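You operate a simulated robot arm through the tools that you are given. There is no shell and no other tool. Be economical: measure what you need, move in short steps, check, and stop when the job is done.

You are at the controls of a simulated two-armed robot. One attempt, no reset.

JOB
Set the clamp block to 31.8 mm and lock the end stop at 280 mm.
Fine: the block stays where it stands.

Only the result counts: the job must be done as asked and must still hold three seconds after the hand-in. Knocking over, shifting, dropping, spilling or breaking anything else fails it.

ROBOT AND FRAMES
Two 7-joint arms with fingered hands on one trunk, on a base that drives. Base frame: it is fixed to the floor where the robot stands at the start and does not move with it; the origin is under the middle of the robot, x ahead of it, y to its left, z up. Units: cm, rad, N and s.
The left shoulder is at the start at [8.8, 17, 116.1], the right one opposite. With the tool pointing down near the work surface each hand reaches from about 34 to 78 cm from the robot's upright axis, wherever it stands, measured 20 degrees to its own side. Places, roughly: clamp block knob [50, -10, 90]; end stop [50, 90, 90]; end stop lever [50, 90, 90]. Payload 4 kg a hand.
Tool frame (each hand has its own): the origin (TCP) lies between the finger pads and is the grasp point; the fingertips stand 2.6 cm ahead of it; z points along the fingers, y is the line along which they close. Largest opening 13.2 cm; the body of the gripper starts 7.3 cm behind the TCP. The gripper is a hand of 4 fingers: y runs from the thumb to the fingers, the wrist lies at [0, 0, -22.4] in the tool frame, and closing takes about 1.5 s.
Orientation is that of the tool frame in the base frame, as [roll, pitch, yaw] about the fixed x, y, z axes, in that order (R = Rz(yaw) Ry(pitch) Rx(roll)). With the fingers straight down and closing along the base's y, the tool's x points along the base's -x, its y along +y and its z along -z.

CONTROLS
- The arms move only by the tool arm_command. It takes "left_increments", "right_increments" or both (then of equal length, played together; a hand with none holds still); each is a list of rows, each a list of 3 entries, a list of its own where there are three numbers: the finger opening in cm, from 0 to 13.2, then the shift along the tool's x, y, z in cm, then the turn, a rotation vector about the tool's x, y, z in rad. In form: [[jaw, [x, y, z], [ax, ay, az]], ...]. A call has 1 to 10 rows; each row is the pose to reach, as a shift and turn from the pose commanded when the call began, along the tool's axes at that moment. A row lasts 0.2 s, in which the tool goes at most 5 cm and 0.15 rad; a call with a longer step from one row to the next is refused whole, and so is a gripper value outside its range. Where a pose cannot be reached the arm comes as near as it can. A force on the tool above 40 N (or 10 N above the force at the start of the call, whichever is more), or a blocked arm, ends the call early, and 0.2 s more pass. Each finger travels about 10.8 cm/s and halts on what it meets, pressing with about 33 N; the grip force reading is that of the motor and also rises with nothing between the fingers. The clock runs only during rows and for 0.2 s after the last one: add rows that repeat a pose to give the fingers time. The reply holds the time, the measured pose of the TCP, the force on the tool along the base axes, the opening and the grip force, in the units named above and with some noise, with the torque about the TCP (base axes, N m) and any sound that the robot's microphone picked up, and new pictures: "views" is both (left out), scene, wrist or none (wrist: the cameras of the hands that moved).
- Cameras (640 x 400 px; columns grow to the right, rows downward): "scene" is now at [17.62, 3.94, 135.32]; the picture's right is [0.42, -0.91, 0.00], its down [-0.39, -0.18, -0.90] and it looks along [0.82, 0.38, -0.43] (base axes); focal length 214 px, centre (320, 200). "left" rides on the left gripper at [-7.3, 0.6, -9.4] in its tool frame; the picture's right is [-0.08, -1.00, 0.00], its down [0.79, -0.06, -0.62] and it looks along [0.61, -0.05, 0.79] (tool axes); focal length 230 px, centre (320, 200). "right" rides on the right gripper at [7.3, 0.6, -9.4] in its tool frame; the picture's right is [-0.08, 1.00, 0.00], its down [-0.78, -0.06, -0.62] and it looks along [-0.61, -0.05, 0.79] (tool axes); focal length 230 px, centre (320, 200). There is no depth. A picture from a camera that has moved, and an enlarged one, comes with that camera's place and axes in the base frame and with its lens.
- slide_trunk(by): slides the trunk up (or, below 0, down) by that many cm; the arms and the scene camera ride with it, the base frame stays. It gives what a move gives, with no picture.
- steer(legs): drives the robot by 1 to 6 legs, each [ahead, left, turn to the left] in cm, cm and rad, along the robot's own axes; the way and the turn of a leg run together, so that a leg with both is an arc; at most 150 cm and 3.142 rad a leg. The arms and the cameras ride along, it lands a little off, and it stops where it bumps. It gives what a move gives, and a new picture of the scene camera.
- set_grasp(shape, hand): the hand has 4 fingers and takes this shape, open, in about a second: jaw (thumb against the fingers, like two jaws); tri (thumb and two fingers); tip (a fingertip pinch); poke (one finger out to press); point (the index stretched); flat (the hand flat); cup (the hand cupped); fist (a fist). The gripper value then closes the fingers along that shape, each until it touches; the sizes above hold for jaw. It gives what a move gives, with no picture.
- turn_head(pan, tilt): turns the head with the scene camera to pan (to the left, within 1.396 rad either way) and tilt (down, from -0.506 to 1.204), counted from straight ahead of the robot. It gives what a move gives, and a new picture of the scene camera.
- close_up(camera, box): a new picture of the part [left, top, right, bottom] of that camera's present view, enlarged. It takes no simulated time.
- sign_off(): hands the job in; it is judged then, once.

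Work in short steps. Places have to be worked out from the pictures, the camera data and where the tool is seen: move nearer, look again, correct. Check each grasp and each placing, and mend what went wrong. You have 120 turns and 260 pictures in all, those below and enlarged ones among them. Open the grippers and draw the arms clear of the work before you hand the job in, unless the task says otherwise.

The tools are called after "Call:" as name(argument=value, ...) on one line, values as JSON. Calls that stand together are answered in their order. arm_command: Moves the arms, as the interface text tells. Its arguments: {"type":"object","properties":{"left_increments":{"type":"array"},"right_increments":{"type":"array"},"views":{"type":"string","enum":["both","scene","wrist","none"]}},"required":[]} The other tools are called the same way: slide_trunk (by) slides the trunk up or down; set_grasp (shape, hand) gives the hand a shape; steer (legs) drives the base; turn_head (pan, tilt) turns the head that bears the scene camera; close_up (camera, box) takes an enlarged picture of a part of a camera's view; sign_off () hands the job in.

At the start:

```text
t: 0.0
left_eef_pos: [33.89, 45.51, 127.3]
left_tool_rot: [-3.138, 0.0, -3.14]
left_ft_force: [-0.3, 0.1, -0.2]
left_ft_torque: [-0.01, -0.02, -0.02]
left_finger_gap: 13.2
left_finger_force: 0.0
left_shape: jaw
right_eef_pos: [45.93, 2.64, 120.47]
right_tool_rot: [-3.141, 0.002, -3.141]
right_ft_force: [-0.6, 0.2, -0.1]
right_ft_torque: [-0.03, 0.0, -0.01]
right_finger_gap: 13.14
right_finger_force: 0.0
right_shape: jaw
trunk travel left (down, up): [-17.5, 17.6]
robot x, y, heading: [-0.15, -0.06, 0.001]
head pan, tilt: [0.721, 1.059]
```

scene: 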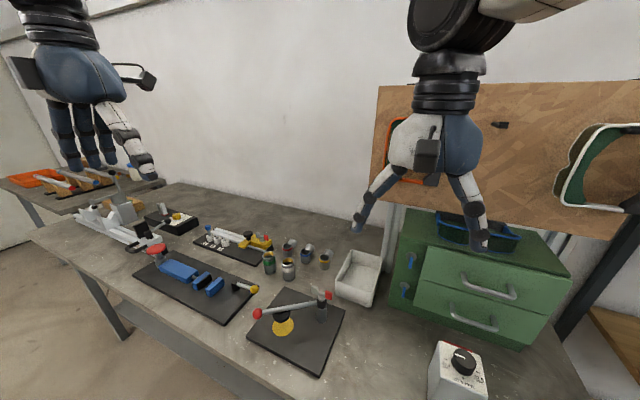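
right: 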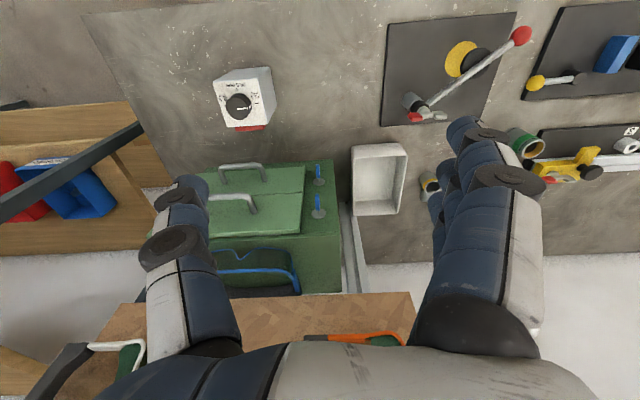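
left: 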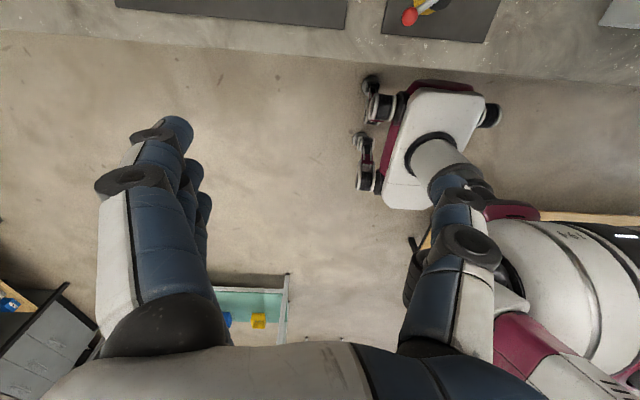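

The scene shows a bench with several fixtures. I'll look first toward the clamp block (right) and toward the end stop (left).

Call:
turn_head(pan=-0.2, tilt=0.9)

Call:
turn_head(pan=1.1, tilt=0.6)

```text
t: 1.2
left_eef_pos: [33.86, 45.5, 127.27]
left_tool_rot: [-3.139, 0.001, -3.141]
left_ft_force: [-0.4, 0.3, 1.1]
left_ft_torque: [0.01, -0.01, -0.01]
left_finger_gap: 13.21
left_finger_force: 0.1
left_shape: jaw
right_eef_pos: [45.82, 2.63, 120.37]
right_tool_rot: [3.141, -0.001, -3.142]
right_ft_force: [-0.3, 0.7, 0.0]
right_ft_torque: [-0.05, 0.0, 0.01]
right_finger_gap: 13.18
right_finger_force: 0.1
right_shape: jaw
trunk travel left (down, up): [-17.5, 17.6]
robot x, y, heading: [0.11, 0.24, -0.002]
head pan, tilt: [-0.201, 0.901]
camera scene: at [16.65, -1.41, 131.43], right [-0.2, -0.98, 0.0], down [-0.77, 0.16, -0.62], along [0.61, -0.12, -0.78], focal length 214 px, centre (320, 200)
```

scene: 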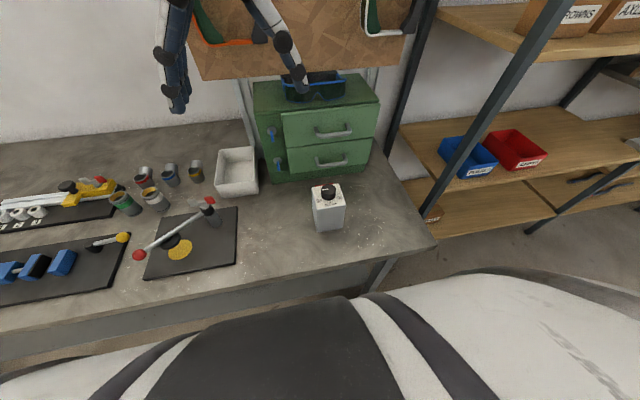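

```text
t: 2.7
left_eef_pos: [33.77, 45.51, 127.27]
left_tool_rot: [-3.136, 0.002, -3.14]
left_ft_force: [-0.2, -0.3, 0.1]
left_ft_torque: [0.0, -0.01, 0.01]
left_finger_gap: 13.2
left_finger_force: 0.2
left_shape: jaw
right_eef_pos: [45.92, 2.6, 120.32]
right_tool_rot: [-3.141, 0.0, -3.141]
right_ft_force: [0.0, 0.9, -0.9]
right_ft_torque: [-0.05, 0.02, -0.01]
right_finger_gap: 13.21
right_finger_force: 0.1
right_shape: jaw
trunk travel left (down, up): [-17.5, 17.6]
robot x, y, heading: [-0.02, -0.2, -0.006]
head pan, tilt: [1.1, 0.6]
camera scene: at [17.4, 2.53, 133.06], right [0.29, -0.96, 0.0], down [-0.62, -0.18, -0.77], along [0.73, 0.22, -0.64], focal length 214 px, centre (320, 200)
```

scene: 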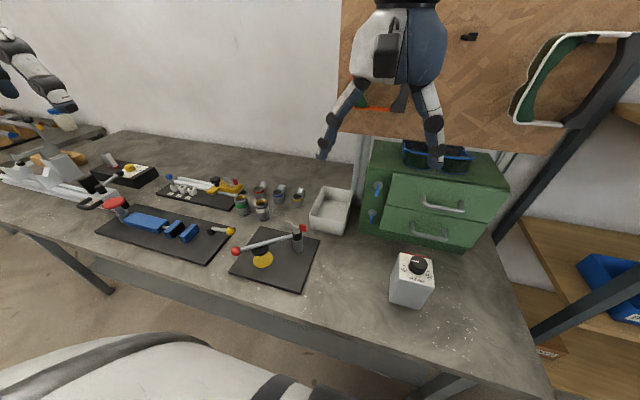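

The white dial box is around [47,-8], matching the clamp block knob. Zoom in on it, and get a settled picture.

Call:
close_up(camera="right", box=[190, 50, 310, 140])

Call:
turn_head(pan=1.1, tilt=0.6)

```text
4.44 times, centred on (250, 95) of right
camera zoom: at [38.59, 3.15, 129.68], right [0.08, 1.0, 0.0], down [0.78, -0.06, 0.62], along [0.61, -0.05, -0.79], focal length 1022 px, centre (631, 667)
```

zoom: 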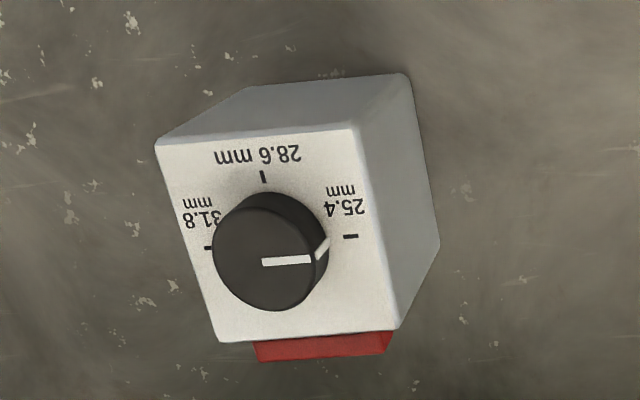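

```text
t: 3.3
left_eef_pos: [33.82, 45.48, 127.18]
left_tool_rot: [-3.136, -0.001, -3.14]
left_ft_force: [0.3, 0.5, -0.2]
left_ft_torque: [0.01, 0.0, 0.01]
left_finger_gap: 13.22
left_finger_force: 0.0
left_shape: jaw
right_eef_pos: [45.95, 2.64, 120.43]
right_tool_rot: [3.141, 0.001, 3.141]
right_ft_force: [-0.5, 0.6, -0.5]
right_ft_torque: [0.03, 0.01, 0.04]
right_finger_gap: 13.2
right_finger_force: 0.1
right_shape: jaw
trunk travel left (down, up): [-17.5, 17.6]
robot x, y, heading: [0.43, 0.1, -0.005]
head pan, tilt: [1.1, 0.6]
camera scene: at [17.42, 2.53, 133.09], right [0.29, -0.96, 0.0], down [-0.61, -0.18, -0.77], along [0.74, 0.22, -0.64], focal length 214 px, centre (320, 200)
```

scene: 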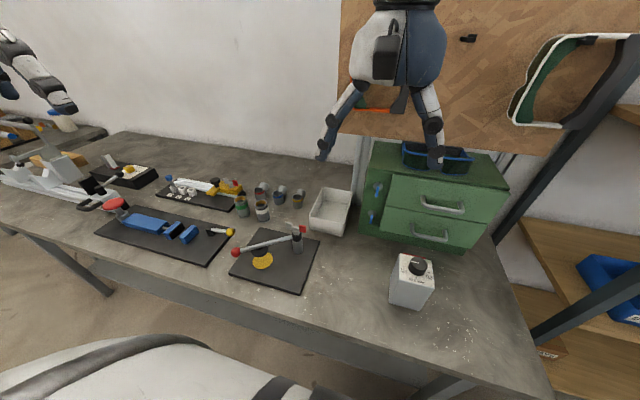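

The dial is in upright reading from the robot: 25.4 at left (+y), 28.6 near, 31.8 at right; pointer now at 25.4. Look at the details of the box and the end stop from the scene camera.

Call:
close_up(camera="scene", box=[370, 240, 450, 315])

Call:
close_up(camera="scene", box=[0, 120, 200, 250])

Call:
close_up(camera="right", box=[225, 70, 285, 138])

```text
5.33 times, centred on (410, 278) of scene
camera zoom: at [17.42, 2.53, 133.09], right [0.29, -0.96, 0.0], down [-0.61, -0.18, -0.77], along [0.74, 0.22, -0.64], focal length 1144 px, centre (-160, -213)
```

zoom: 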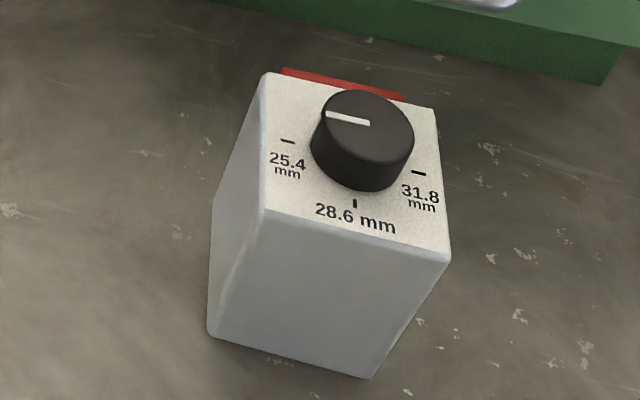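

```text
3.08 times, centred on (100, 185) of scene
camera zoom: at [17.42, 2.53, 133.09], right [0.29, -0.96, 0.0], down [-0.61, -0.18, -0.77], along [0.74, 0.22, -0.64], focal length 660 px, centre (997, 246)
```

zoom: 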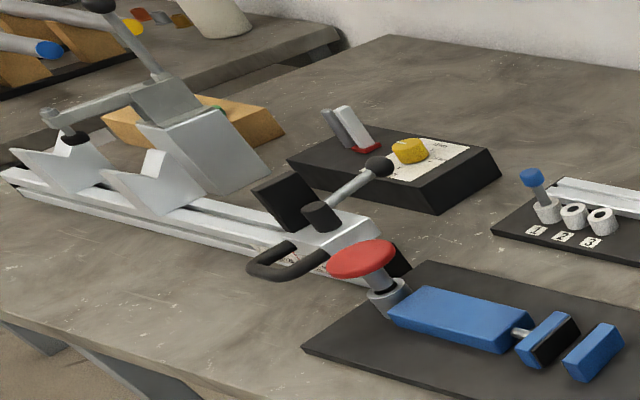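

```text
5.88 times, centred on (255, 104) of right
camera zoom: at [38.58, 3.16, 129.67], right [0.08, 1.0, 0.0], down [0.78, -0.06, 0.62], along [0.61, -0.05, -0.79], focal length 1353 px, centre (702, 765)
```

zoom: 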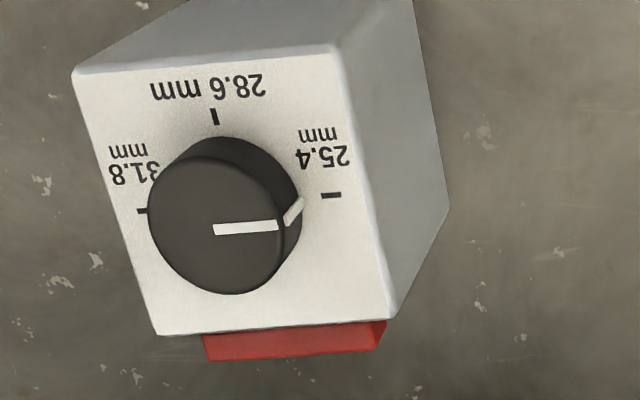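

Triangulating from the two views puts the knob top near [47.4, -9.2, 95.8], with the block's axes about square to the base. Move the right hand above it, narrowing the opening, and look again.

Call:
arm_command(right_increments=[[11, [-0.3, -3, 2], [0, 0, 0]], [10, [-0.7, -6, 4.5], [0, 0, 0]], [9, [-1.0, -9, 7], [0, 0, 0]], [8, [-1.4, -11.8, 10], [0, 0, 0]], [8, [-1.4, -11.8, 13], [0, 0, 0]], [8, [-1.4, -11.8, 13], [0, 0, 0]]], views="both")

```text
t: 4.7
left_eef_pos: [33.88, 45.55, 127.23]
left_tool_rot: [-3.139, 0.0, -3.14]
left_ft_force: [-0.3, 0.1, -0.3]
left_ft_torque: [-0.01, 0.02, 0.02]
left_finger_gap: 13.2
left_finger_force: 0.0
left_shape: jaw
right_eef_pos: [47.37, -9.37, 107.36]
right_tool_rot: [-3.141, -0.001, 3.141]
right_ft_force: [-0.3, 0.1, -0.5]
right_ft_torque: [-0.01, -0.03, 0.01]
right_finger_gap: 8.06
right_finger_force: 0.1
right_shape: jaw
trunk travel left (down, up): [-17.5, 17.6]
robot x, y, heading: [0.05, -0.15, 0.002]
head pan, tilt: [1.1, 0.6]
camera scene: at [17.4, 2.5, 133.15], right [0.29, -0.96, 0.0], down [-0.61, -0.18, -0.77], along [0.74, 0.22, -0.64], focal length 214 px, centre (320, 200)
camera right: at [39.96, -8.69, 116.69], right [0.08, 1.0, 0.0], down [0.78, -0.06, 0.62], along [0.62, -0.05, -0.79], focal length 230 px, centre (320, 200)
```

scene: 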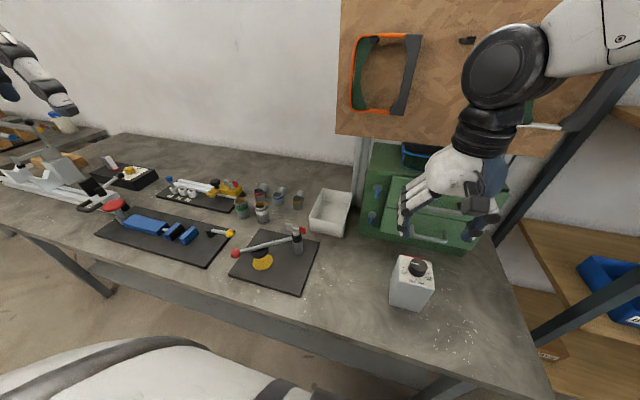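
right: 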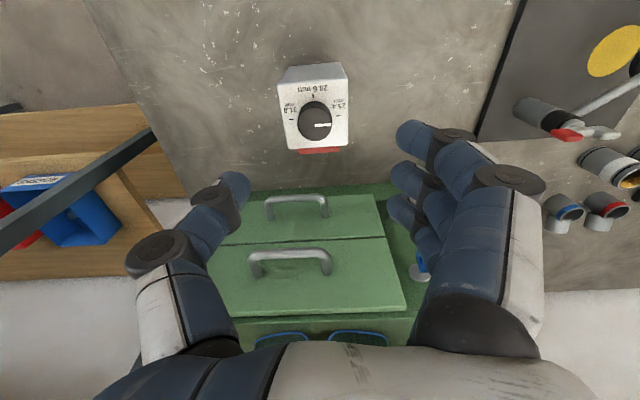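

Knob lies almost directly under the hand. Zoom for accurate centring.

Call:
close_up(camera="right", box=[270, 55, 360, 160])

Call:
close_up(camera="scene", box=[370, 150, 510, 315])

```text
3.81 times, centred on (315, 108) of right
camera zoom: at [39.96, -8.69, 116.69], right [0.08, 1.0, 0.0], down [0.78, -0.06, 0.62], along [0.62, -0.05, -0.79], focal length 876 px, centre (339, 552)
```

zoom: 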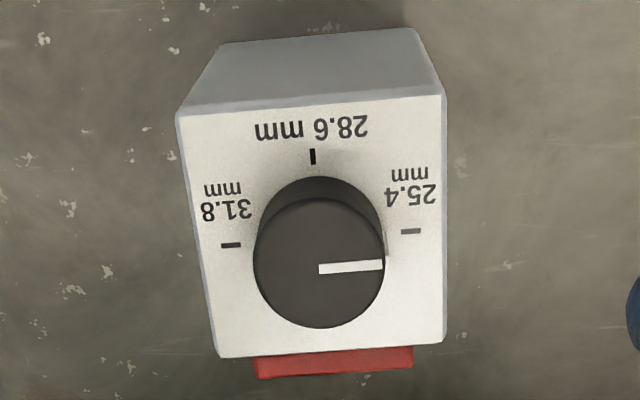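

```text
2.42 times, centred on (440, 232) of scene
camera zoom: at [17.4, 2.5, 133.15], right [0.29, -0.96, 0.0], down [-0.61, -0.18, -0.77], along [0.74, 0.22, -0.64], focal length 520 px, centre (29, 121)
```

zoom: 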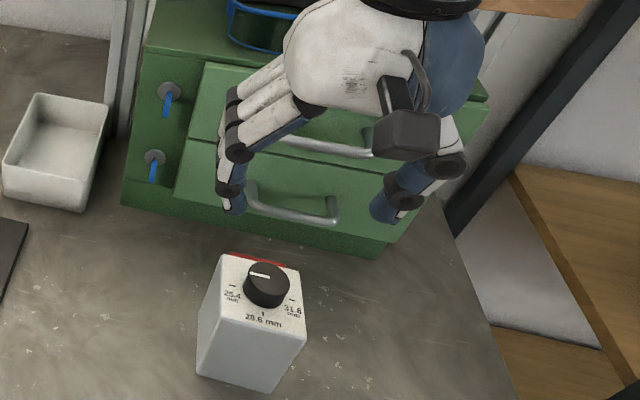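

Knob measures ~3.2 cm diameter, centred about 0.5 cm toward -y of the TCP. Descend to just over the knob top and recheck.

Call:
arm_command(right_increments=[[7, [-0.1, -0.3, 3], [0, 0, 0]], [6.5, [-0.18, -0.47, 6], [0, 0, 0]], [6.5, [-0.18, -0.47, 6], [0, 0, 0]]], views="both")

Call:
close_up(camera="right", box=[220, 50, 420, 220])

Call:
close_up(camera="scene", box=[360, 170, 490, 315])

```text
t: 5.5
left_eef_pos: [33.85, 45.49, 127.31]
left_tool_rot: [-3.137, 0.0, -3.139]
left_ft_force: [-0.7, 0.2, -0.6]
left_ft_torque: [0.01, -0.03, 0.03]
left_finger_gap: 13.19
left_finger_force: 0.2
left_shape: jaw
right_eef_pos: [47.39, -9.65, 101.31]
right_tool_rot: [3.141, 0.0, -3.141]
right_ft_force: [-0.2, 0.0, 0.1]
right_ft_torque: [0.03, -0.01, 0.0]
right_finger_gap: 6.59
right_finger_force: 0.1
right_shape: jaw
trunk travel left (down, up): [-17.5, 17.6]
robot x, y, heading: [-0.01, -0.23, 0.002]
head pan, tilt: [1.1, 0.6]
camera scene: at [17.41, 2.53, 133.17], right [0.29, -0.96, 0.0], down [-0.61, -0.18, -0.77], along [0.74, 0.22, -0.63], focal length 214 px, centre (320, 200)
camera right: at [40.13, -9.2, 110.67], right [0.08, 1.0, 0.0], down [0.78, -0.06, 0.62], along [0.62, -0.05, -0.79], focal length 230 px, centre (320, 200)
```

scene: 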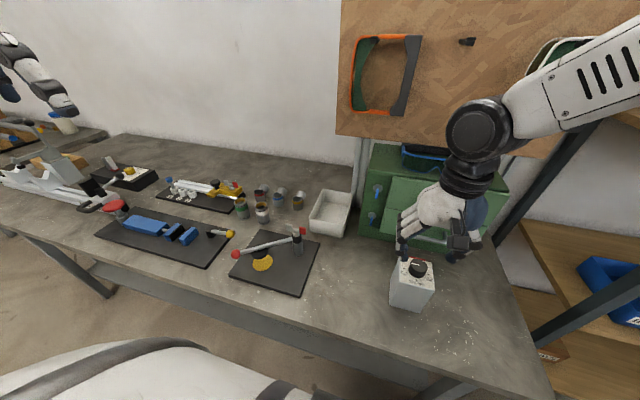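
right: 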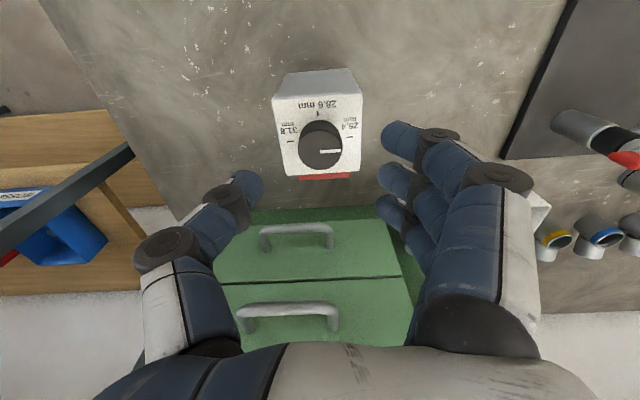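

```text
2.35 times, centred on (320, 135) of right
camera zoom: at [40.13, -9.2, 110.67], right [0.08, 1.0, 0.0], down [0.78, -0.06, 0.62], along [0.62, -0.05, -0.79], focal length 541 px, centre (320, 353)
```

zoom: 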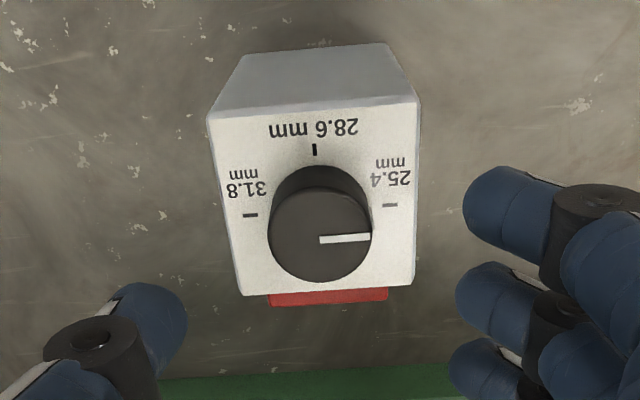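

```text
2.76 times, centred on (425, 242) of scene
camera zoom: at [17.41, 2.53, 133.17], right [0.29, -0.96, 0.0], down [-0.61, -0.18, -0.77], along [0.74, 0.22, -0.63], focal length 592 px, centre (30, 83)
```

zoom: 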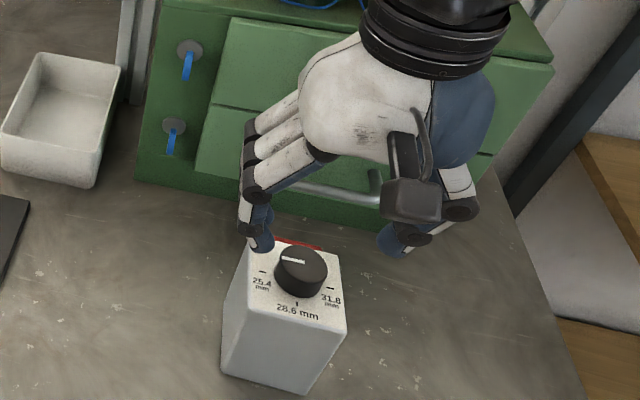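

The knob is now centred to within ~0.1 cm (top z ≈ 95.6, height ~1.7). Pre-rotate the wrist clockwise (about +tool z), so the counter-clockwise turn can be done in one grip, and see how far it reaches.

Call:
arm_command(right_increments=[[6.5, [0.1, 0, 0], [0, 0, 0.15]], [6.5, [0.1, 0, 0], [0, 0, 0.3]], [6.5, [0.1, 0, 0], [0, 0, 0.45]], [6.5, [0.1, 0, 0], [0, 0, 0.6]], [6.5, [0.1, 0, 0], [0, 0, 0.75]], [6.5, [0.1, 0, 0], [0, 0, 0.9]], [6.5, [0.1, 0, 0], [0, 0, 1.05]], [6.5, [0.1, 0, 0], [0, 0, 1.2]], [6.5, [0.1, 0, 0], [0, 0, 1.35]], [6.5, [0.1, 0, 0], [0, 0, 1.5]]], views="both")

```text
t: 7.7
left_eef_pos: [33.72, 45.5, 127.21]
left_tool_rot: [-3.135, -0.001, -3.141]
left_ft_force: [0.1, -0.4, -0.6]
left_ft_torque: [-0.03, 0.02, -0.04]
left_finger_gap: 13.21
left_finger_force: 0.1
left_shape: jaw
right_eef_pos: [47.39, -9.77, 101.38]
right_tool_rot: [3.141, 0.002, 1.639]
right_ft_force: [0.0, 0.2, -0.9]
right_ft_torque: [0.0, 0.0, -0.05]
right_finger_gap: 6.58
right_finger_force: 0.1
right_shape: jaw
trunk travel left (down, up): [-17.5, 17.6]
robot x, y, heading: [-0.2, -0.29, 0.005]
head pan, tilt: [1.1, 0.6]
camera scene: at [17.47, 2.56, 133.22], right [0.29, -0.96, 0.0], down [-0.6, -0.18, -0.78], along [0.75, 0.22, -0.63], focal length 214 px, centre (320, 200)
camera right: at [47.43, -2.35, 110.69], right [1.0, -0.01, 0.0], down [-0.01, -0.79, 0.62], along [-0.01, -0.62, -0.79], focal length 230 px, centre (320, 200)
```

scene: 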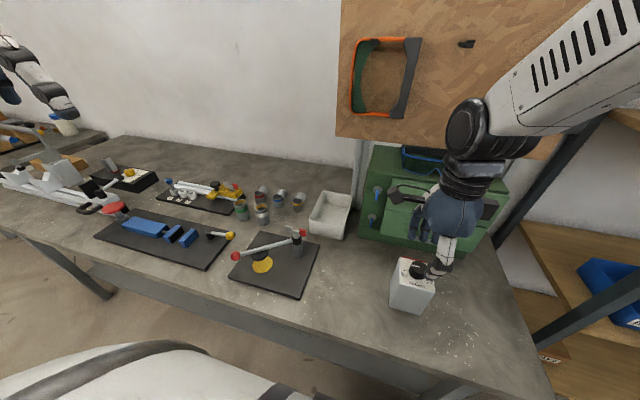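
right: 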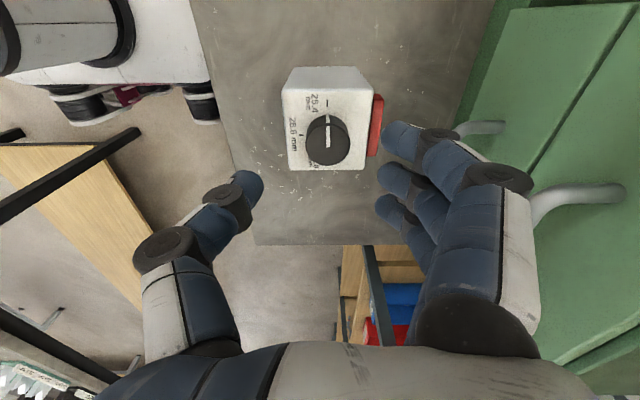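

Reached. Recheck centring from this viewpoint with zoom.

Call:
close_up(camera="right", box=[260, 50, 400, 190])

```text
2.86 times, centred on (330, 120) of right
camera zoom: at [47.43, -2.35, 110.69], right [1.0, -0.01, 0.0], down [-0.01, -0.79, 0.62], along [-0.01, -0.62, -0.79], focal length 657 px, centre (291, 429)
```

zoom: 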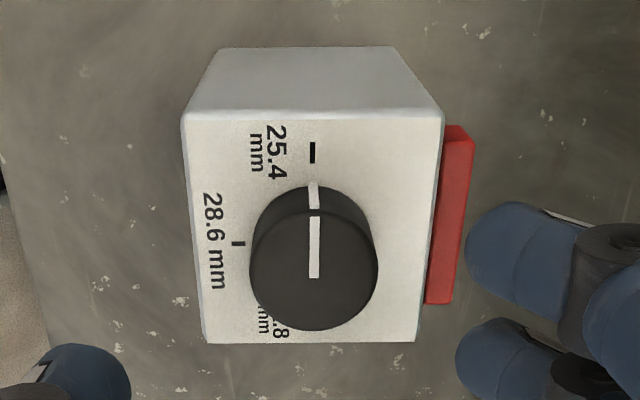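

Two views disagree by a few mm; best compromise is knob ≈ [47.75, -9.5]. Shift there and lower to just at knob-top level, then compare fingers with knob directly.

Call:
arm_command(right_increments=[[6.5, [0.25, 0.36, 1.5], [0, 0, 0]], [6.5, [0.25, 0.36, 2.8], [0, 0, 0]], [6.5, [0.25, 0.36, 2.8], [0, 0, 0]]], views="wrist")

Call:
close_up(camera="right", box=[220, 60, 440, 220])

Call:
close_up(camera="scene", box=[375, 200, 475, 315])

```text
t: 8.5
left_eef_pos: [33.89, 45.53, 127.24]
left_tool_rot: [-3.136, 0.0, -3.14]
left_ft_force: [0.2, -0.8, -0.5]
left_ft_torque: [-0.03, 0.0, 0.0]
left_finger_gap: 13.22
left_finger_force: 0.1
left_shape: jaw
right_eef_pos: [47.74, -9.41, 98.54]
right_tool_rot: [-3.14, 0.001, 1.642]
right_ft_force: [-0.1, -0.6, 0.0]
right_ft_torque: [0.03, 0.06, -0.03]
right_finger_gap: 6.57
right_finger_force: 0.0
right_shape: jaw
trunk travel left (down, up): [-17.5, 17.6]
robot x, y, heading: [-0.24, -0.04, 0.002]
head pan, tilt: [1.1, 0.6]
camera right: at [47.73, -2.08, 107.85], right [1.0, -0.01, 0.0], down [-0.01, -0.79, 0.62], along [0.0, -0.62, -0.79], focal length 230 px, centre (320, 200)
```

right: 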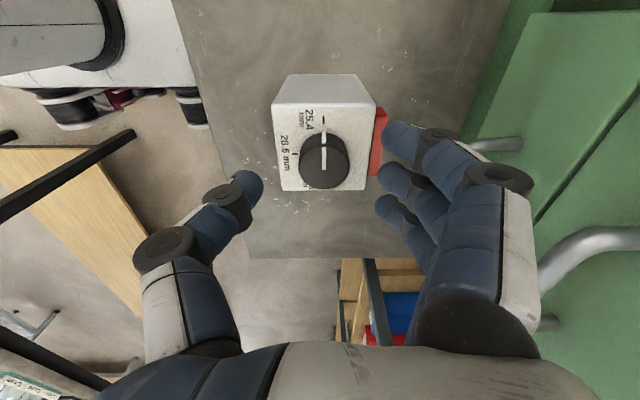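

```text
2.50 times, centred on (330, 140) of right
camera zoom: at [47.73, -2.08, 107.85], right [1.0, -0.01, 0.0], down [-0.01, -0.79, 0.62], along [0.0, -0.62, -0.79], focal length 575 px, centre (295, 350)
```

zoom: 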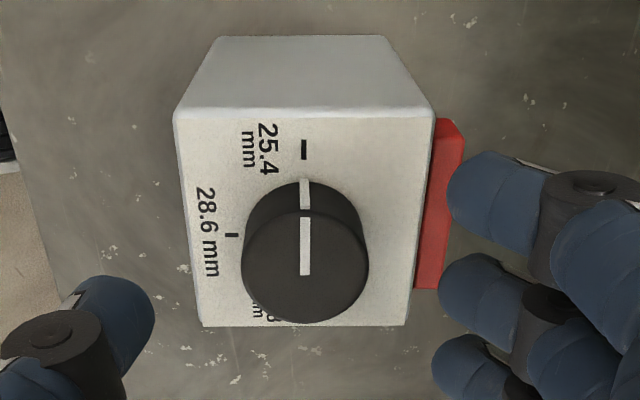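

```text
3.48 times, centred on (425, 258) of scene
camera zoom: at [17.48, 2.55, 133.24], right [0.29, -0.96, 0.0], down [-0.6, -0.18, -0.78], along [0.75, 0.22, -0.63], focal length 746 px, centre (-45, 0)
```

zoom: 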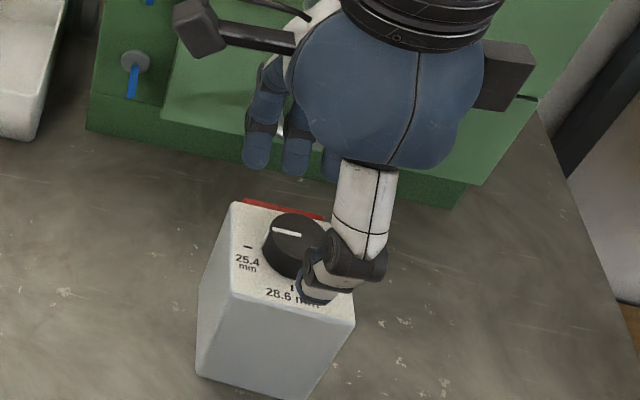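

Combining all views, consistent solution is knob top [48.0, -9.6, 94.5], diameter ~3.4. Shift and lower around it.

Call:
arm_command(right_increments=[[6.5, [-0.18, 0.26, 0.3], [0, 0, 0]], [6.5, [-0.18, 0.26, 1.2], [0, 0, 0]], [6.5, [-0.18, 0.26, 2.0], [0, 0, 0]], [6.5, [-0.18, 0.26, 2.0], [0, 0, 0]]], views="wrist")

Call:
close_up(camera="right", box=[220, 60, 440, 220])

Call:
close_up(camera="scene", box=[375, 200, 475, 315])

```text
t: 9.5
left_eef_pos: [33.86, 45.54, 127.25]
left_tool_rot: [-3.139, -0.001, -3.141]
left_ft_force: [0.5, 1.0, 0.0]
left_ft_torque: [-0.01, 0.01, 0.03]
left_finger_gap: 13.19
left_finger_force: 0.0
left_shape: jaw
right_eef_pos: [47.92, -9.5, 96.64]
right_tool_rot: [-3.14, 0.0, 1.643]
right_ft_force: [-1.0, -0.5, 0.0]
right_ft_torque: [0.01, 0.04, 0.0]
right_finger_gap: 6.57
right_finger_force: 0.0
right_shape: jaw
trunk travel left (down, up): [-17.5, 17.6]
robot x, y, heading: [0.05, 0.56, 0.002]
head pan, tilt: [1.1, 0.6]
camera right: at [48.02, -2.22, 105.85], right [1.0, -0.01, 0.0], down [-0.01, -0.79, 0.62], along [0.0, -0.62, -0.79], focal length 230 px, centre (320, 200)
```

right: 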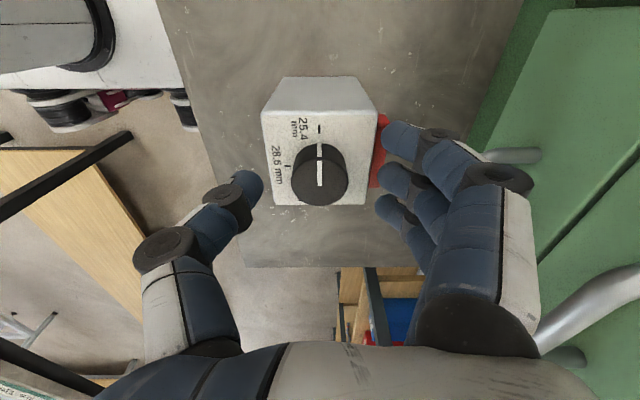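

```text
2.50 times, centred on (330, 140) of right
camera zoom: at [48.02, -2.22, 105.85], right [1.0, -0.01, 0.0], down [-0.01, -0.79, 0.62], along [0.0, -0.62, -0.79], focal length 575 px, centre (295, 350)
```

zoom: 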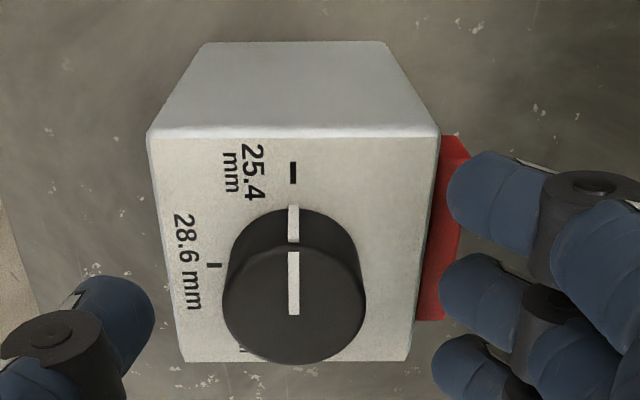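

```text
3.48 times, centred on (425, 258) of scene
camera zoom: at [17.48, 2.54, 133.26], right [0.29, -0.96, 0.0], down [-0.6, -0.18, -0.78], along [0.75, 0.22, -0.62], focal length 746 px, centre (-45, 0)
```

zoom: 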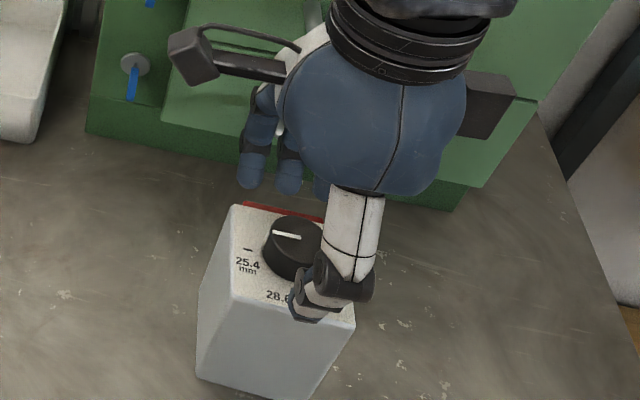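

Knob is centred between thumb and fingers. Lower 0.9 cm more and close to 4.2 cm, then check before gripping.

Call:
arm_command(right_increments=[[6.0, [0, 0, 0.5], [0, 0, 0]], [5.5, [0, 0, 0.9], [0, 0, 0]], [4.8, [0, 0, 0.9], [0, 0, 0]], [4.2, [0, 0, 0.9], [0, 0, 0]], [4.2, [0, 0, 0.9], [0, 0, 0]]], views="wrist")

Call:
close_up(camera="right", box=[220, 80, 440, 240])

Call:
close_up(camera="scene", box=[375, 200, 475, 315])

```text
t: 10.7
left_eef_pos: [33.88, 45.39, 127.23]
left_tool_rot: [-3.135, 0.001, -3.139]
left_ft_force: [-1.0, -0.8, -0.2]
left_ft_torque: [-0.02, -0.01, 0.01]
left_finger_gap: 13.19
left_finger_force: 0.1
left_shape: jaw
right_eef_pos: [48.0, -9.59, 95.55]
right_tool_rot: [-3.14, -0.001, 1.642]
right_ft_force: [-0.1, 0.0, -0.3]
right_ft_torque: [-0.01, -0.01, 0.0]
right_finger_gap: 4.24
right_finger_force: 0.0
right_shape: jaw
trunk travel left (down, up): [-17.5, 17.6]
robot x, y, heading: [0.06, 0.23, 0.004]
head pan, tilt: [1.1, 0.6]
camera right: at [48.06, -2.19, 104.95], right [1.0, -0.01, 0.0], down [-0.01, -0.79, 0.62], along [0.0, -0.62, -0.79], focal length 230 px, centre (320, 200)
```

right: 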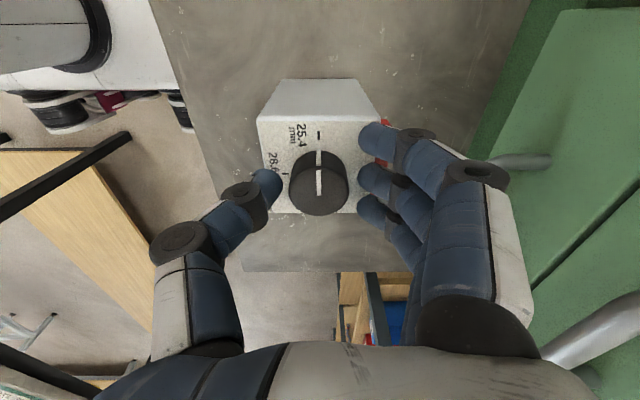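

```text
2.50 times, centred on (330, 160) of right
camera zoom: at [48.06, -2.19, 104.95], right [1.0, -0.01, 0.0], down [-0.01, -0.79, 0.62], along [0.0, -0.62, -0.79], focal length 575 px, centre (295, 300)
```

zoom: 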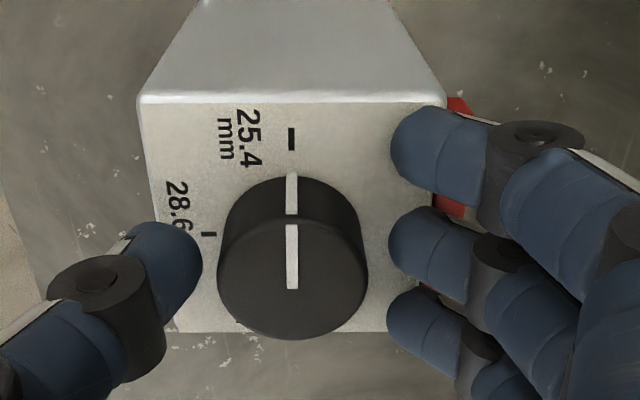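

```text
3.48 times, centred on (425, 258) of scene
camera zoom: at [17.5, 2.55, 133.29], right [0.29, -0.96, 0.0], down [-0.6, -0.18, -0.78], along [0.75, 0.22, -0.62], focal length 746 px, centre (-45, 0)
```

zoom: 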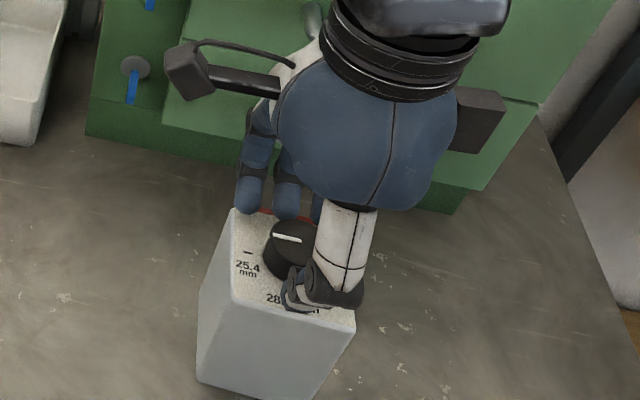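

Gaps on both sides look equal. Close to grip.

Call:
arm_command(right_increments=[[3.8, [0, 0, 0], [0, 0, 0]], [3.5, [0, 0, 0], [0, 0, 0]], [3.3, [0, 0, 0], [0, 0, 0]], [3.0, [0, 0, 0], [0, 0, 0]], [2.6, [0, 0, 0], [0, 0, 0]], [2.6, [0, 0, 0], [0, 0, 0]]], views="wrist")

Call:
close_up(camera="right", box=[220, 80, 440, 240])

```text
t: 12.1
left_eef_pos: [33.84, 45.46, 127.19]
left_tool_rot: [-3.135, 0.001, -3.141]
left_ft_force: [0.0, 0.3, -0.3]
left_ft_torque: [0.0, 0.0, -0.01]
left_finger_gap: 13.2
left_finger_force: 0.0
left_shape: jaw
right_eef_pos: [48.03, -9.55, 95.71]
right_tool_rot: [-3.141, 0.001, 1.642]
right_ft_force: [-0.9, -0.7, 1.7]
right_ft_torque: [-0.05, -0.07, 0.06]
right_finger_gap: 1.53
right_finger_force: 32.9
right_shape: jaw
trunk travel left (down, up): [-17.5, 17.6]
robot x, y, heading: [-0.12, 0.45, -0.001]
head pan, tilt: [1.1, 0.6]
camera right: at [48.03, -2.22, 104.98], right [1.0, -0.01, 0.0], down [-0.01, -0.79, 0.62], along [0.0, -0.62, -0.79], focal length 230 px, centre (320, 200)
```

right: 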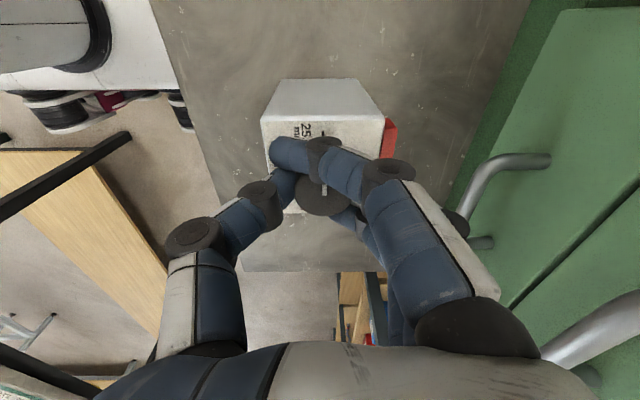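

```text
2.50 times, centred on (330, 160) of right
camera zoom: at [48.03, -2.22, 104.98], right [1.0, -0.01, 0.0], down [-0.01, -0.79, 0.62], along [0.0, -0.62, -0.79], focal length 575 px, centre (295, 300)
```

zoom: 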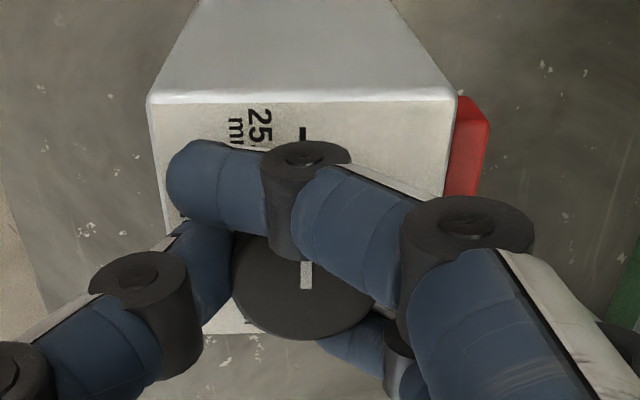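

The grip is on, but the block seems to have shifted a few pixels in the wrist picture; verify with the fixed scene camera.

Call:
close_up(camera="scene", box=[375, 200, 475, 315])

```text
3.48 times, centred on (425, 258) of scene
camera zoom: at [17.48, 2.54, 133.33], right [0.29, -0.96, 0.0], down [-0.59, -0.18, -0.79], along [0.75, 0.22, -0.62], focal length 746 px, centre (-45, 0)
```

zoom: 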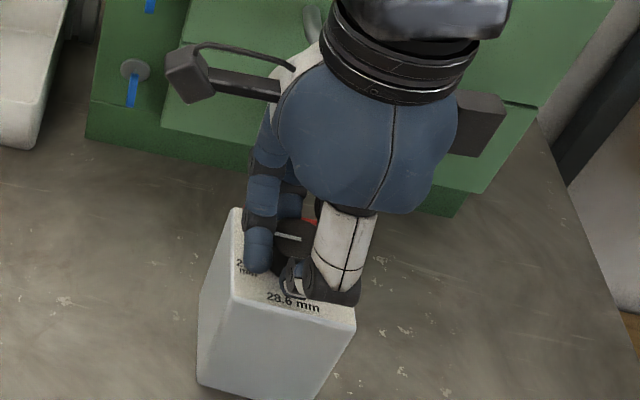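

The scene camera shows the block unmoved. Turn a first 0.3 rad counter-clockwise and check knob vs block.

Call:
arm_command(right_increments=[[2.0, [0, 0, 0], [0, 0, -0.1]], [2.0, [0, 0, 0], [0, 0, -0.2]], [2.0, [0, 0, 0], [0, 0, -0.3]], [2.0, [0, 0, 0], [0, 0, -0.4]], [2.0, [0, 0, 0], [0, 0, -0.4]]], views="wrist")

Call:
close_up(camera="right", box=[220, 80, 440, 240])

Call:
close_up(camera="scene", box=[375, 200, 475, 315])

```text
t: 13.3
left_eef_pos: [33.89, 45.47, 127.31]
left_tool_rot: [-3.135, 0.001, -3.141]
left_ft_force: [0.1, -0.2, -0.1]
left_ft_torque: [-0.03, 0.01, -0.01]
left_finger_gap: 13.19
left_finger_force: 0.0
left_shape: jaw
right_eef_pos: [48.05, -9.6, 95.64]
right_tool_rot: [3.141, 0.001, 2.044]
right_ft_force: [-1.1, -2.0, 1.0]
right_ft_torque: [-0.04, -0.07, -0.03]
right_finger_gap: 1.5
right_finger_force: 32.8
right_shape: jaw
trunk travel left (down, up): [-17.5, 17.6]
robot x, y, heading: [0.31, 0.0, 0.004]
head pan, tilt: [1.1, 0.6]
camera right: at [45.17, -2.81, 104.99], right [0.92, 0.38, 0.0], down [0.3, -0.73, 0.62], along [0.24, -0.57, -0.79], focal length 230 px, centre (320, 200)
```

right: 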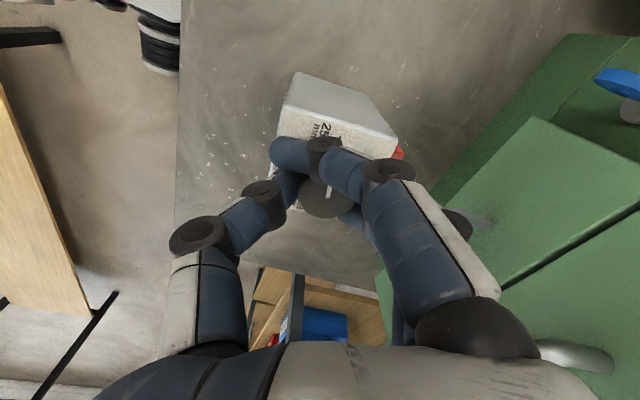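

```text
2.50 times, centred on (330, 160) of right
camera zoom: at [45.17, -2.81, 104.99], right [0.92, 0.38, 0.0], down [0.3, -0.73, 0.62], along [0.24, -0.57, -0.79], focal length 575 px, centre (295, 300)
```

zoom: 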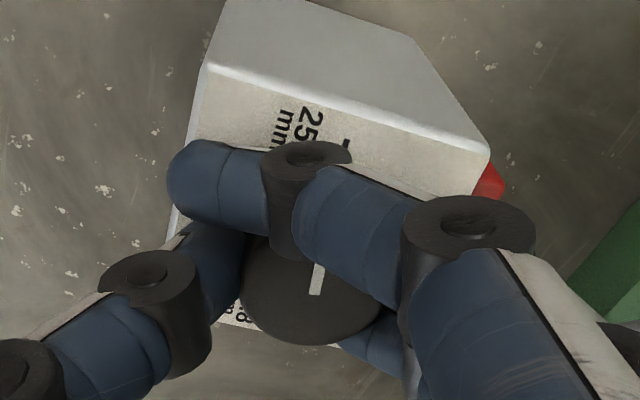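

```text
3.48 times, centred on (425, 258) of scene
camera zoom: at [17.51, 2.54, 133.34], right [0.29, -0.96, 0.0], down [-0.59, -0.18, -0.79], along [0.75, 0.22, -0.62], focal length 746 px, centre (-45, 0)
```

zoom: 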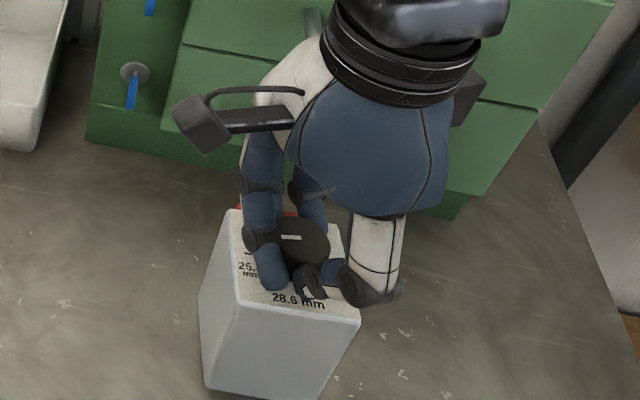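

The block appears to have twisted slightly with the knob (corners moved ~6 px), so it is loose. I turn back the same amount to bring it back, and compare.

Call:
arm_command(right_increments=[[2.0, [0, 0, 0], [0, 0, 0.1]], [2.0, [0, 0, 0], [0, 0, 0.2]], [2.0, [0, 0, 0], [0, 0, 0.3]], [2.0, [0, 0, 0], [0, 0, 0.4]], [2.0, [0, 0, 0], [0, 0, 0.4]]], views="none")

Call:
close_up(camera="scene", box=[375, 200, 475, 315])

Call:
close_up(camera="right", box=[220, 80, 440, 240])

```text
t: 14.5
left_eef_pos: [33.82, 45.57, 127.15]
left_tool_rot: [-3.137, 0.001, -3.14]
left_ft_force: [-0.4, 0.6, -1.0]
left_ft_torque: [0.0, -0.02, 0.01]
left_finger_gap: 13.21
left_finger_force: 0.0
left_shape: jaw
right_eef_pos: [47.97, -9.59, 95.58]
right_tool_rot: [-3.141, 0.001, 1.64]
right_ft_force: [0.4, 1.0, -2.4]
right_ft_torque: [0.02, -0.14, 0.05]
right_finger_gap: 1.44
right_finger_force: 32.8
right_shape: jaw
trunk travel left (down, up): [-17.5, 17.6]
robot x, y, heading: [0.24, -0.13, -0.002]
head pan, tilt: [1.1, 0.6]
```

```text
3.48 times, centred on (425, 258) of scene
camera zoom: at [17.56, 2.56, 133.36], right [0.29, -0.96, 0.0], down [-0.59, -0.18, -0.79], along [0.76, 0.22, -0.62], focal length 746 px, centre (-45, 0)
```

zoom: 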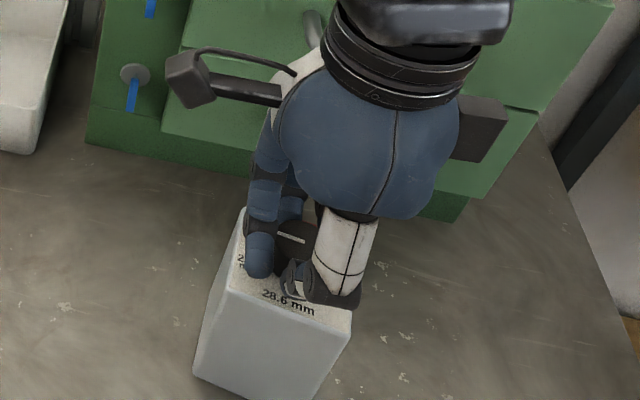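

```text
2.50 times, centred on (330, 160) of right
camera zoom: at [48.06, -2.25, 104.99], right [1.0, -0.01, 0.0], down [-0.01, -0.79, 0.62], along [-0.01, -0.62, -0.79], focal length 575 px, centre (295, 300)
```

zoom: 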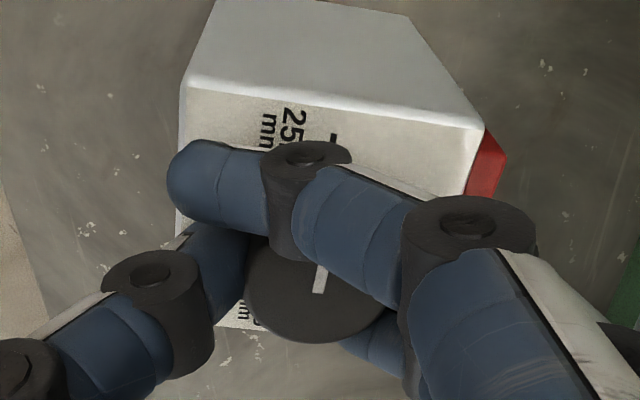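

Turning back rotated the block clockwise (knob at its end stop), so it really is loose: I must hold it with the left hand and square it back. Its original pose I computed: centre ≈[47.7,-9.7], faces square to the axes. Release the knob and go back to the earlier viewing pose to compare.

Call:
arm_command(right_increments=[[2.5, [0, 0, 0], [0, 0, 0]], [4, [0, 0, 0], [0, 0, 0]], [6.5, [0, 0, 0], [0, 0, 0]], [6.5, [0, 0, 0], [0, 0, 0]], [6.5, [0, 0, -2], [0, 0, 0]], [6.5, [0, 0, -5], [0, 0, 0]], [6.5, [0, 0, -5.7], [0, 0, 0]]], views="none")

Call:
arm_command(right_increments=[[6.5, [0, 0, 0], [0, 0, -0.15]], [6.5, [0, 0, 0], [0, 0, -0.3]], [6.5, [0, 0, 0], [0, 0, -0.45]], [6.5, [0, 0, 0], [0, 0, -0.6]], [6.5, [0, 0, 0], [0, 0, -0.75]], [6.5, [0, 0, 0], [0, 0, -0.9]], [6.5, [0, 0, 0], [0, 0, -1.05]], [6.5, [0, 0, 0], [0, 0, -1.2]], [6.5, [0, 0, 0], [0, 0, -1.35]], [6.5, [0, 0, 0], [0, 0, -1.5]]], views="none")

Call:
close_up(camera="right", box=[220, 50, 420, 220])

Call:
close_up(camera="scene", box=[375, 200, 475, 315])

```text
t: 16.1
left_eef_pos: [33.95, 45.45, 127.13]
left_tool_rot: [-3.137, 0.0, -3.14]
left_ft_force: [-0.3, 0.4, -0.3]
left_ft_torque: [0.02, 0.0, 0.04]
left_finger_gap: 13.2
left_finger_force: 0.0
left_shape: jaw
right_eef_pos: [47.84, -9.63, 101.35]
right_tool_rot: [-3.14, 0.0, 1.643]
right_ft_force: [-1.1, -0.3, 0.2]
right_ft_torque: [-0.01, 0.02, 0.02]
right_finger_gap: 6.44
right_finger_force: 0.0
right_shape: jaw
trunk travel left (down, up): [-17.5, 17.6]
robot x, y, heading: [-0.03, -0.17, -0.0]
head pan, tilt: [1.1, 0.6]
```

```text
t: 18.3
left_eef_pos: [33.99, 45.53, 127.18]
left_tool_rot: [-3.136, 0.001, -3.139]
left_ft_force: [0.2, 0.6, -0.2]
left_ft_torque: [-0.01, 0.0, 0.0]
left_finger_gap: 13.18
left_finger_force: 0.0
left_shape: jaw
right_eef_pos: [48.05, -9.54, 101.38]
right_tool_rot: [3.14, 0.0, -3.138]
right_ft_force: [0.3, 0.7, 0.2]
right_ft_torque: [0.02, 0.01, 0.0]
right_finger_gap: 6.4
right_finger_force: 0.0
right_shape: jaw
trunk travel left (down, up): [-17.5, 17.6]
robot x, y, heading: [0.01, -0.08, 0.004]
head pan, tilt: [1.1, 0.6]
```

```text
2.35 times, centred on (320, 135) of right
camera zoom: at [40.7, -9.02, 110.66], right [0.08, 1.0, 0.0], down [0.79, -0.06, 0.62], along [0.61, -0.05, -0.79], focal length 541 px, centre (320, 353)
```

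zoom: 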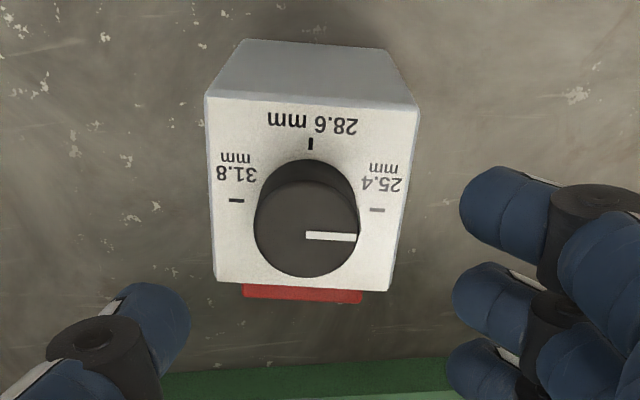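

```text
3.48 times, centred on (425, 258) of scene
camera zoom: at [17.58, 2.54, 133.43], right [0.28, -0.96, 0.0], down [-0.58, -0.17, -0.79], along [0.76, 0.23, -0.61], focal length 746 px, centre (-45, 0)
```

zoom: 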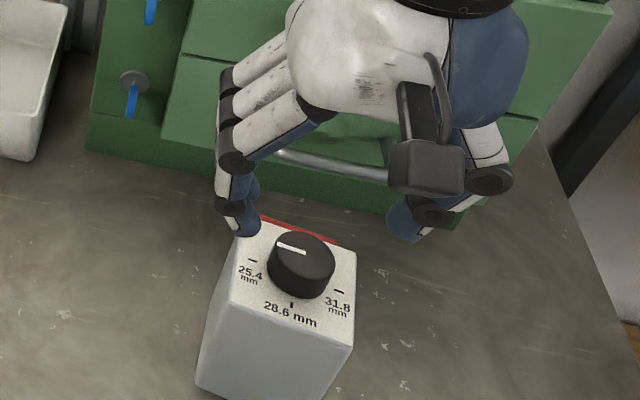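

Block has turned about -8° and shifted ~0.4 cm. I'll hold and square it with the left hand gripping from the robot side. Raise the right hand and shift the base 12 cm right so both hands reach.

Call:
arm_command(right_increments=[[6.5, [0, 0, -4], [0, 0, 0]], [6.5, [0, 0, -8], [0, 0, 0]], [6.5, [0, 0, -12], [0, 0, 0]], [6.5, [0, 0, -12], [0, 0, 0]]], views="none")

Call:
steer(legs=[[0, -12, 0]])

```text
t: 19.3
left_eef_pos: [33.93, 45.47, 127.11]
left_tool_rot: [-3.135, 0.0, -3.14]
left_ft_force: [0.8, 0.3, 0.3]
left_ft_torque: [0.02, 0.06, 0.05]
left_finger_gap: 13.19
left_finger_force: 0.0
left_shape: jaw
right_eef_pos: [48.11, -9.46, 113.28]
right_tool_rot: [3.14, 0.001, 3.141]
right_ft_force: [-0.2, -0.3, -0.7]
right_ft_torque: [0.02, 0.02, -0.02]
right_finger_gap: 6.44
right_finger_force: 0.1
right_shape: jaw
trunk travel left (down, up): [-17.5, 17.6]
robot x, y, heading: [-0.11, -0.05, 0.0]
head pan, tilt: [1.1, 0.6]
```

```text
t: 20.5
left_eef_pos: [33.89, 33.47, 127.23]
left_tool_rot: [-3.137, 0.0, -3.141]
left_ft_force: [-0.3, -0.4, 0.5]
left_ft_torque: [0.03, -0.01, 0.0]
left_finger_gap: 13.19
left_finger_force: 0.0
left_shape: jaw
right_eef_pos: [48.15, -21.51, 113.29]
right_tool_rot: [3.14, 0.001, -3.141]
right_ft_force: [0.0, 0.0, -0.1]
right_ft_torque: [0.05, 0.01, 0.01]
right_finger_gap: 6.4
right_finger_force: 0.0
right_shape: jaw
trunk travel left (down, up): [-17.5, 17.6]
robot x, y, heading: [0.14, -11.85, 0.004]
head pan, tilt: [1.1, 0.6]
camera scene: at [17.58, -9.42, 133.47], right [0.29, -0.96, 0.0], down [-0.58, -0.17, -0.8], along [0.76, 0.23, -0.61], focal length 214 px, centre (320, 200)
```

scene: 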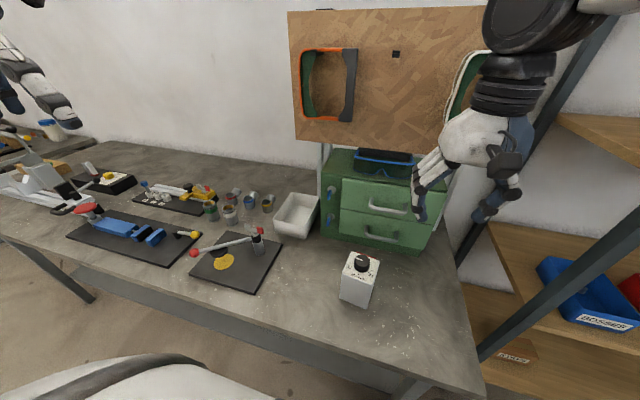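

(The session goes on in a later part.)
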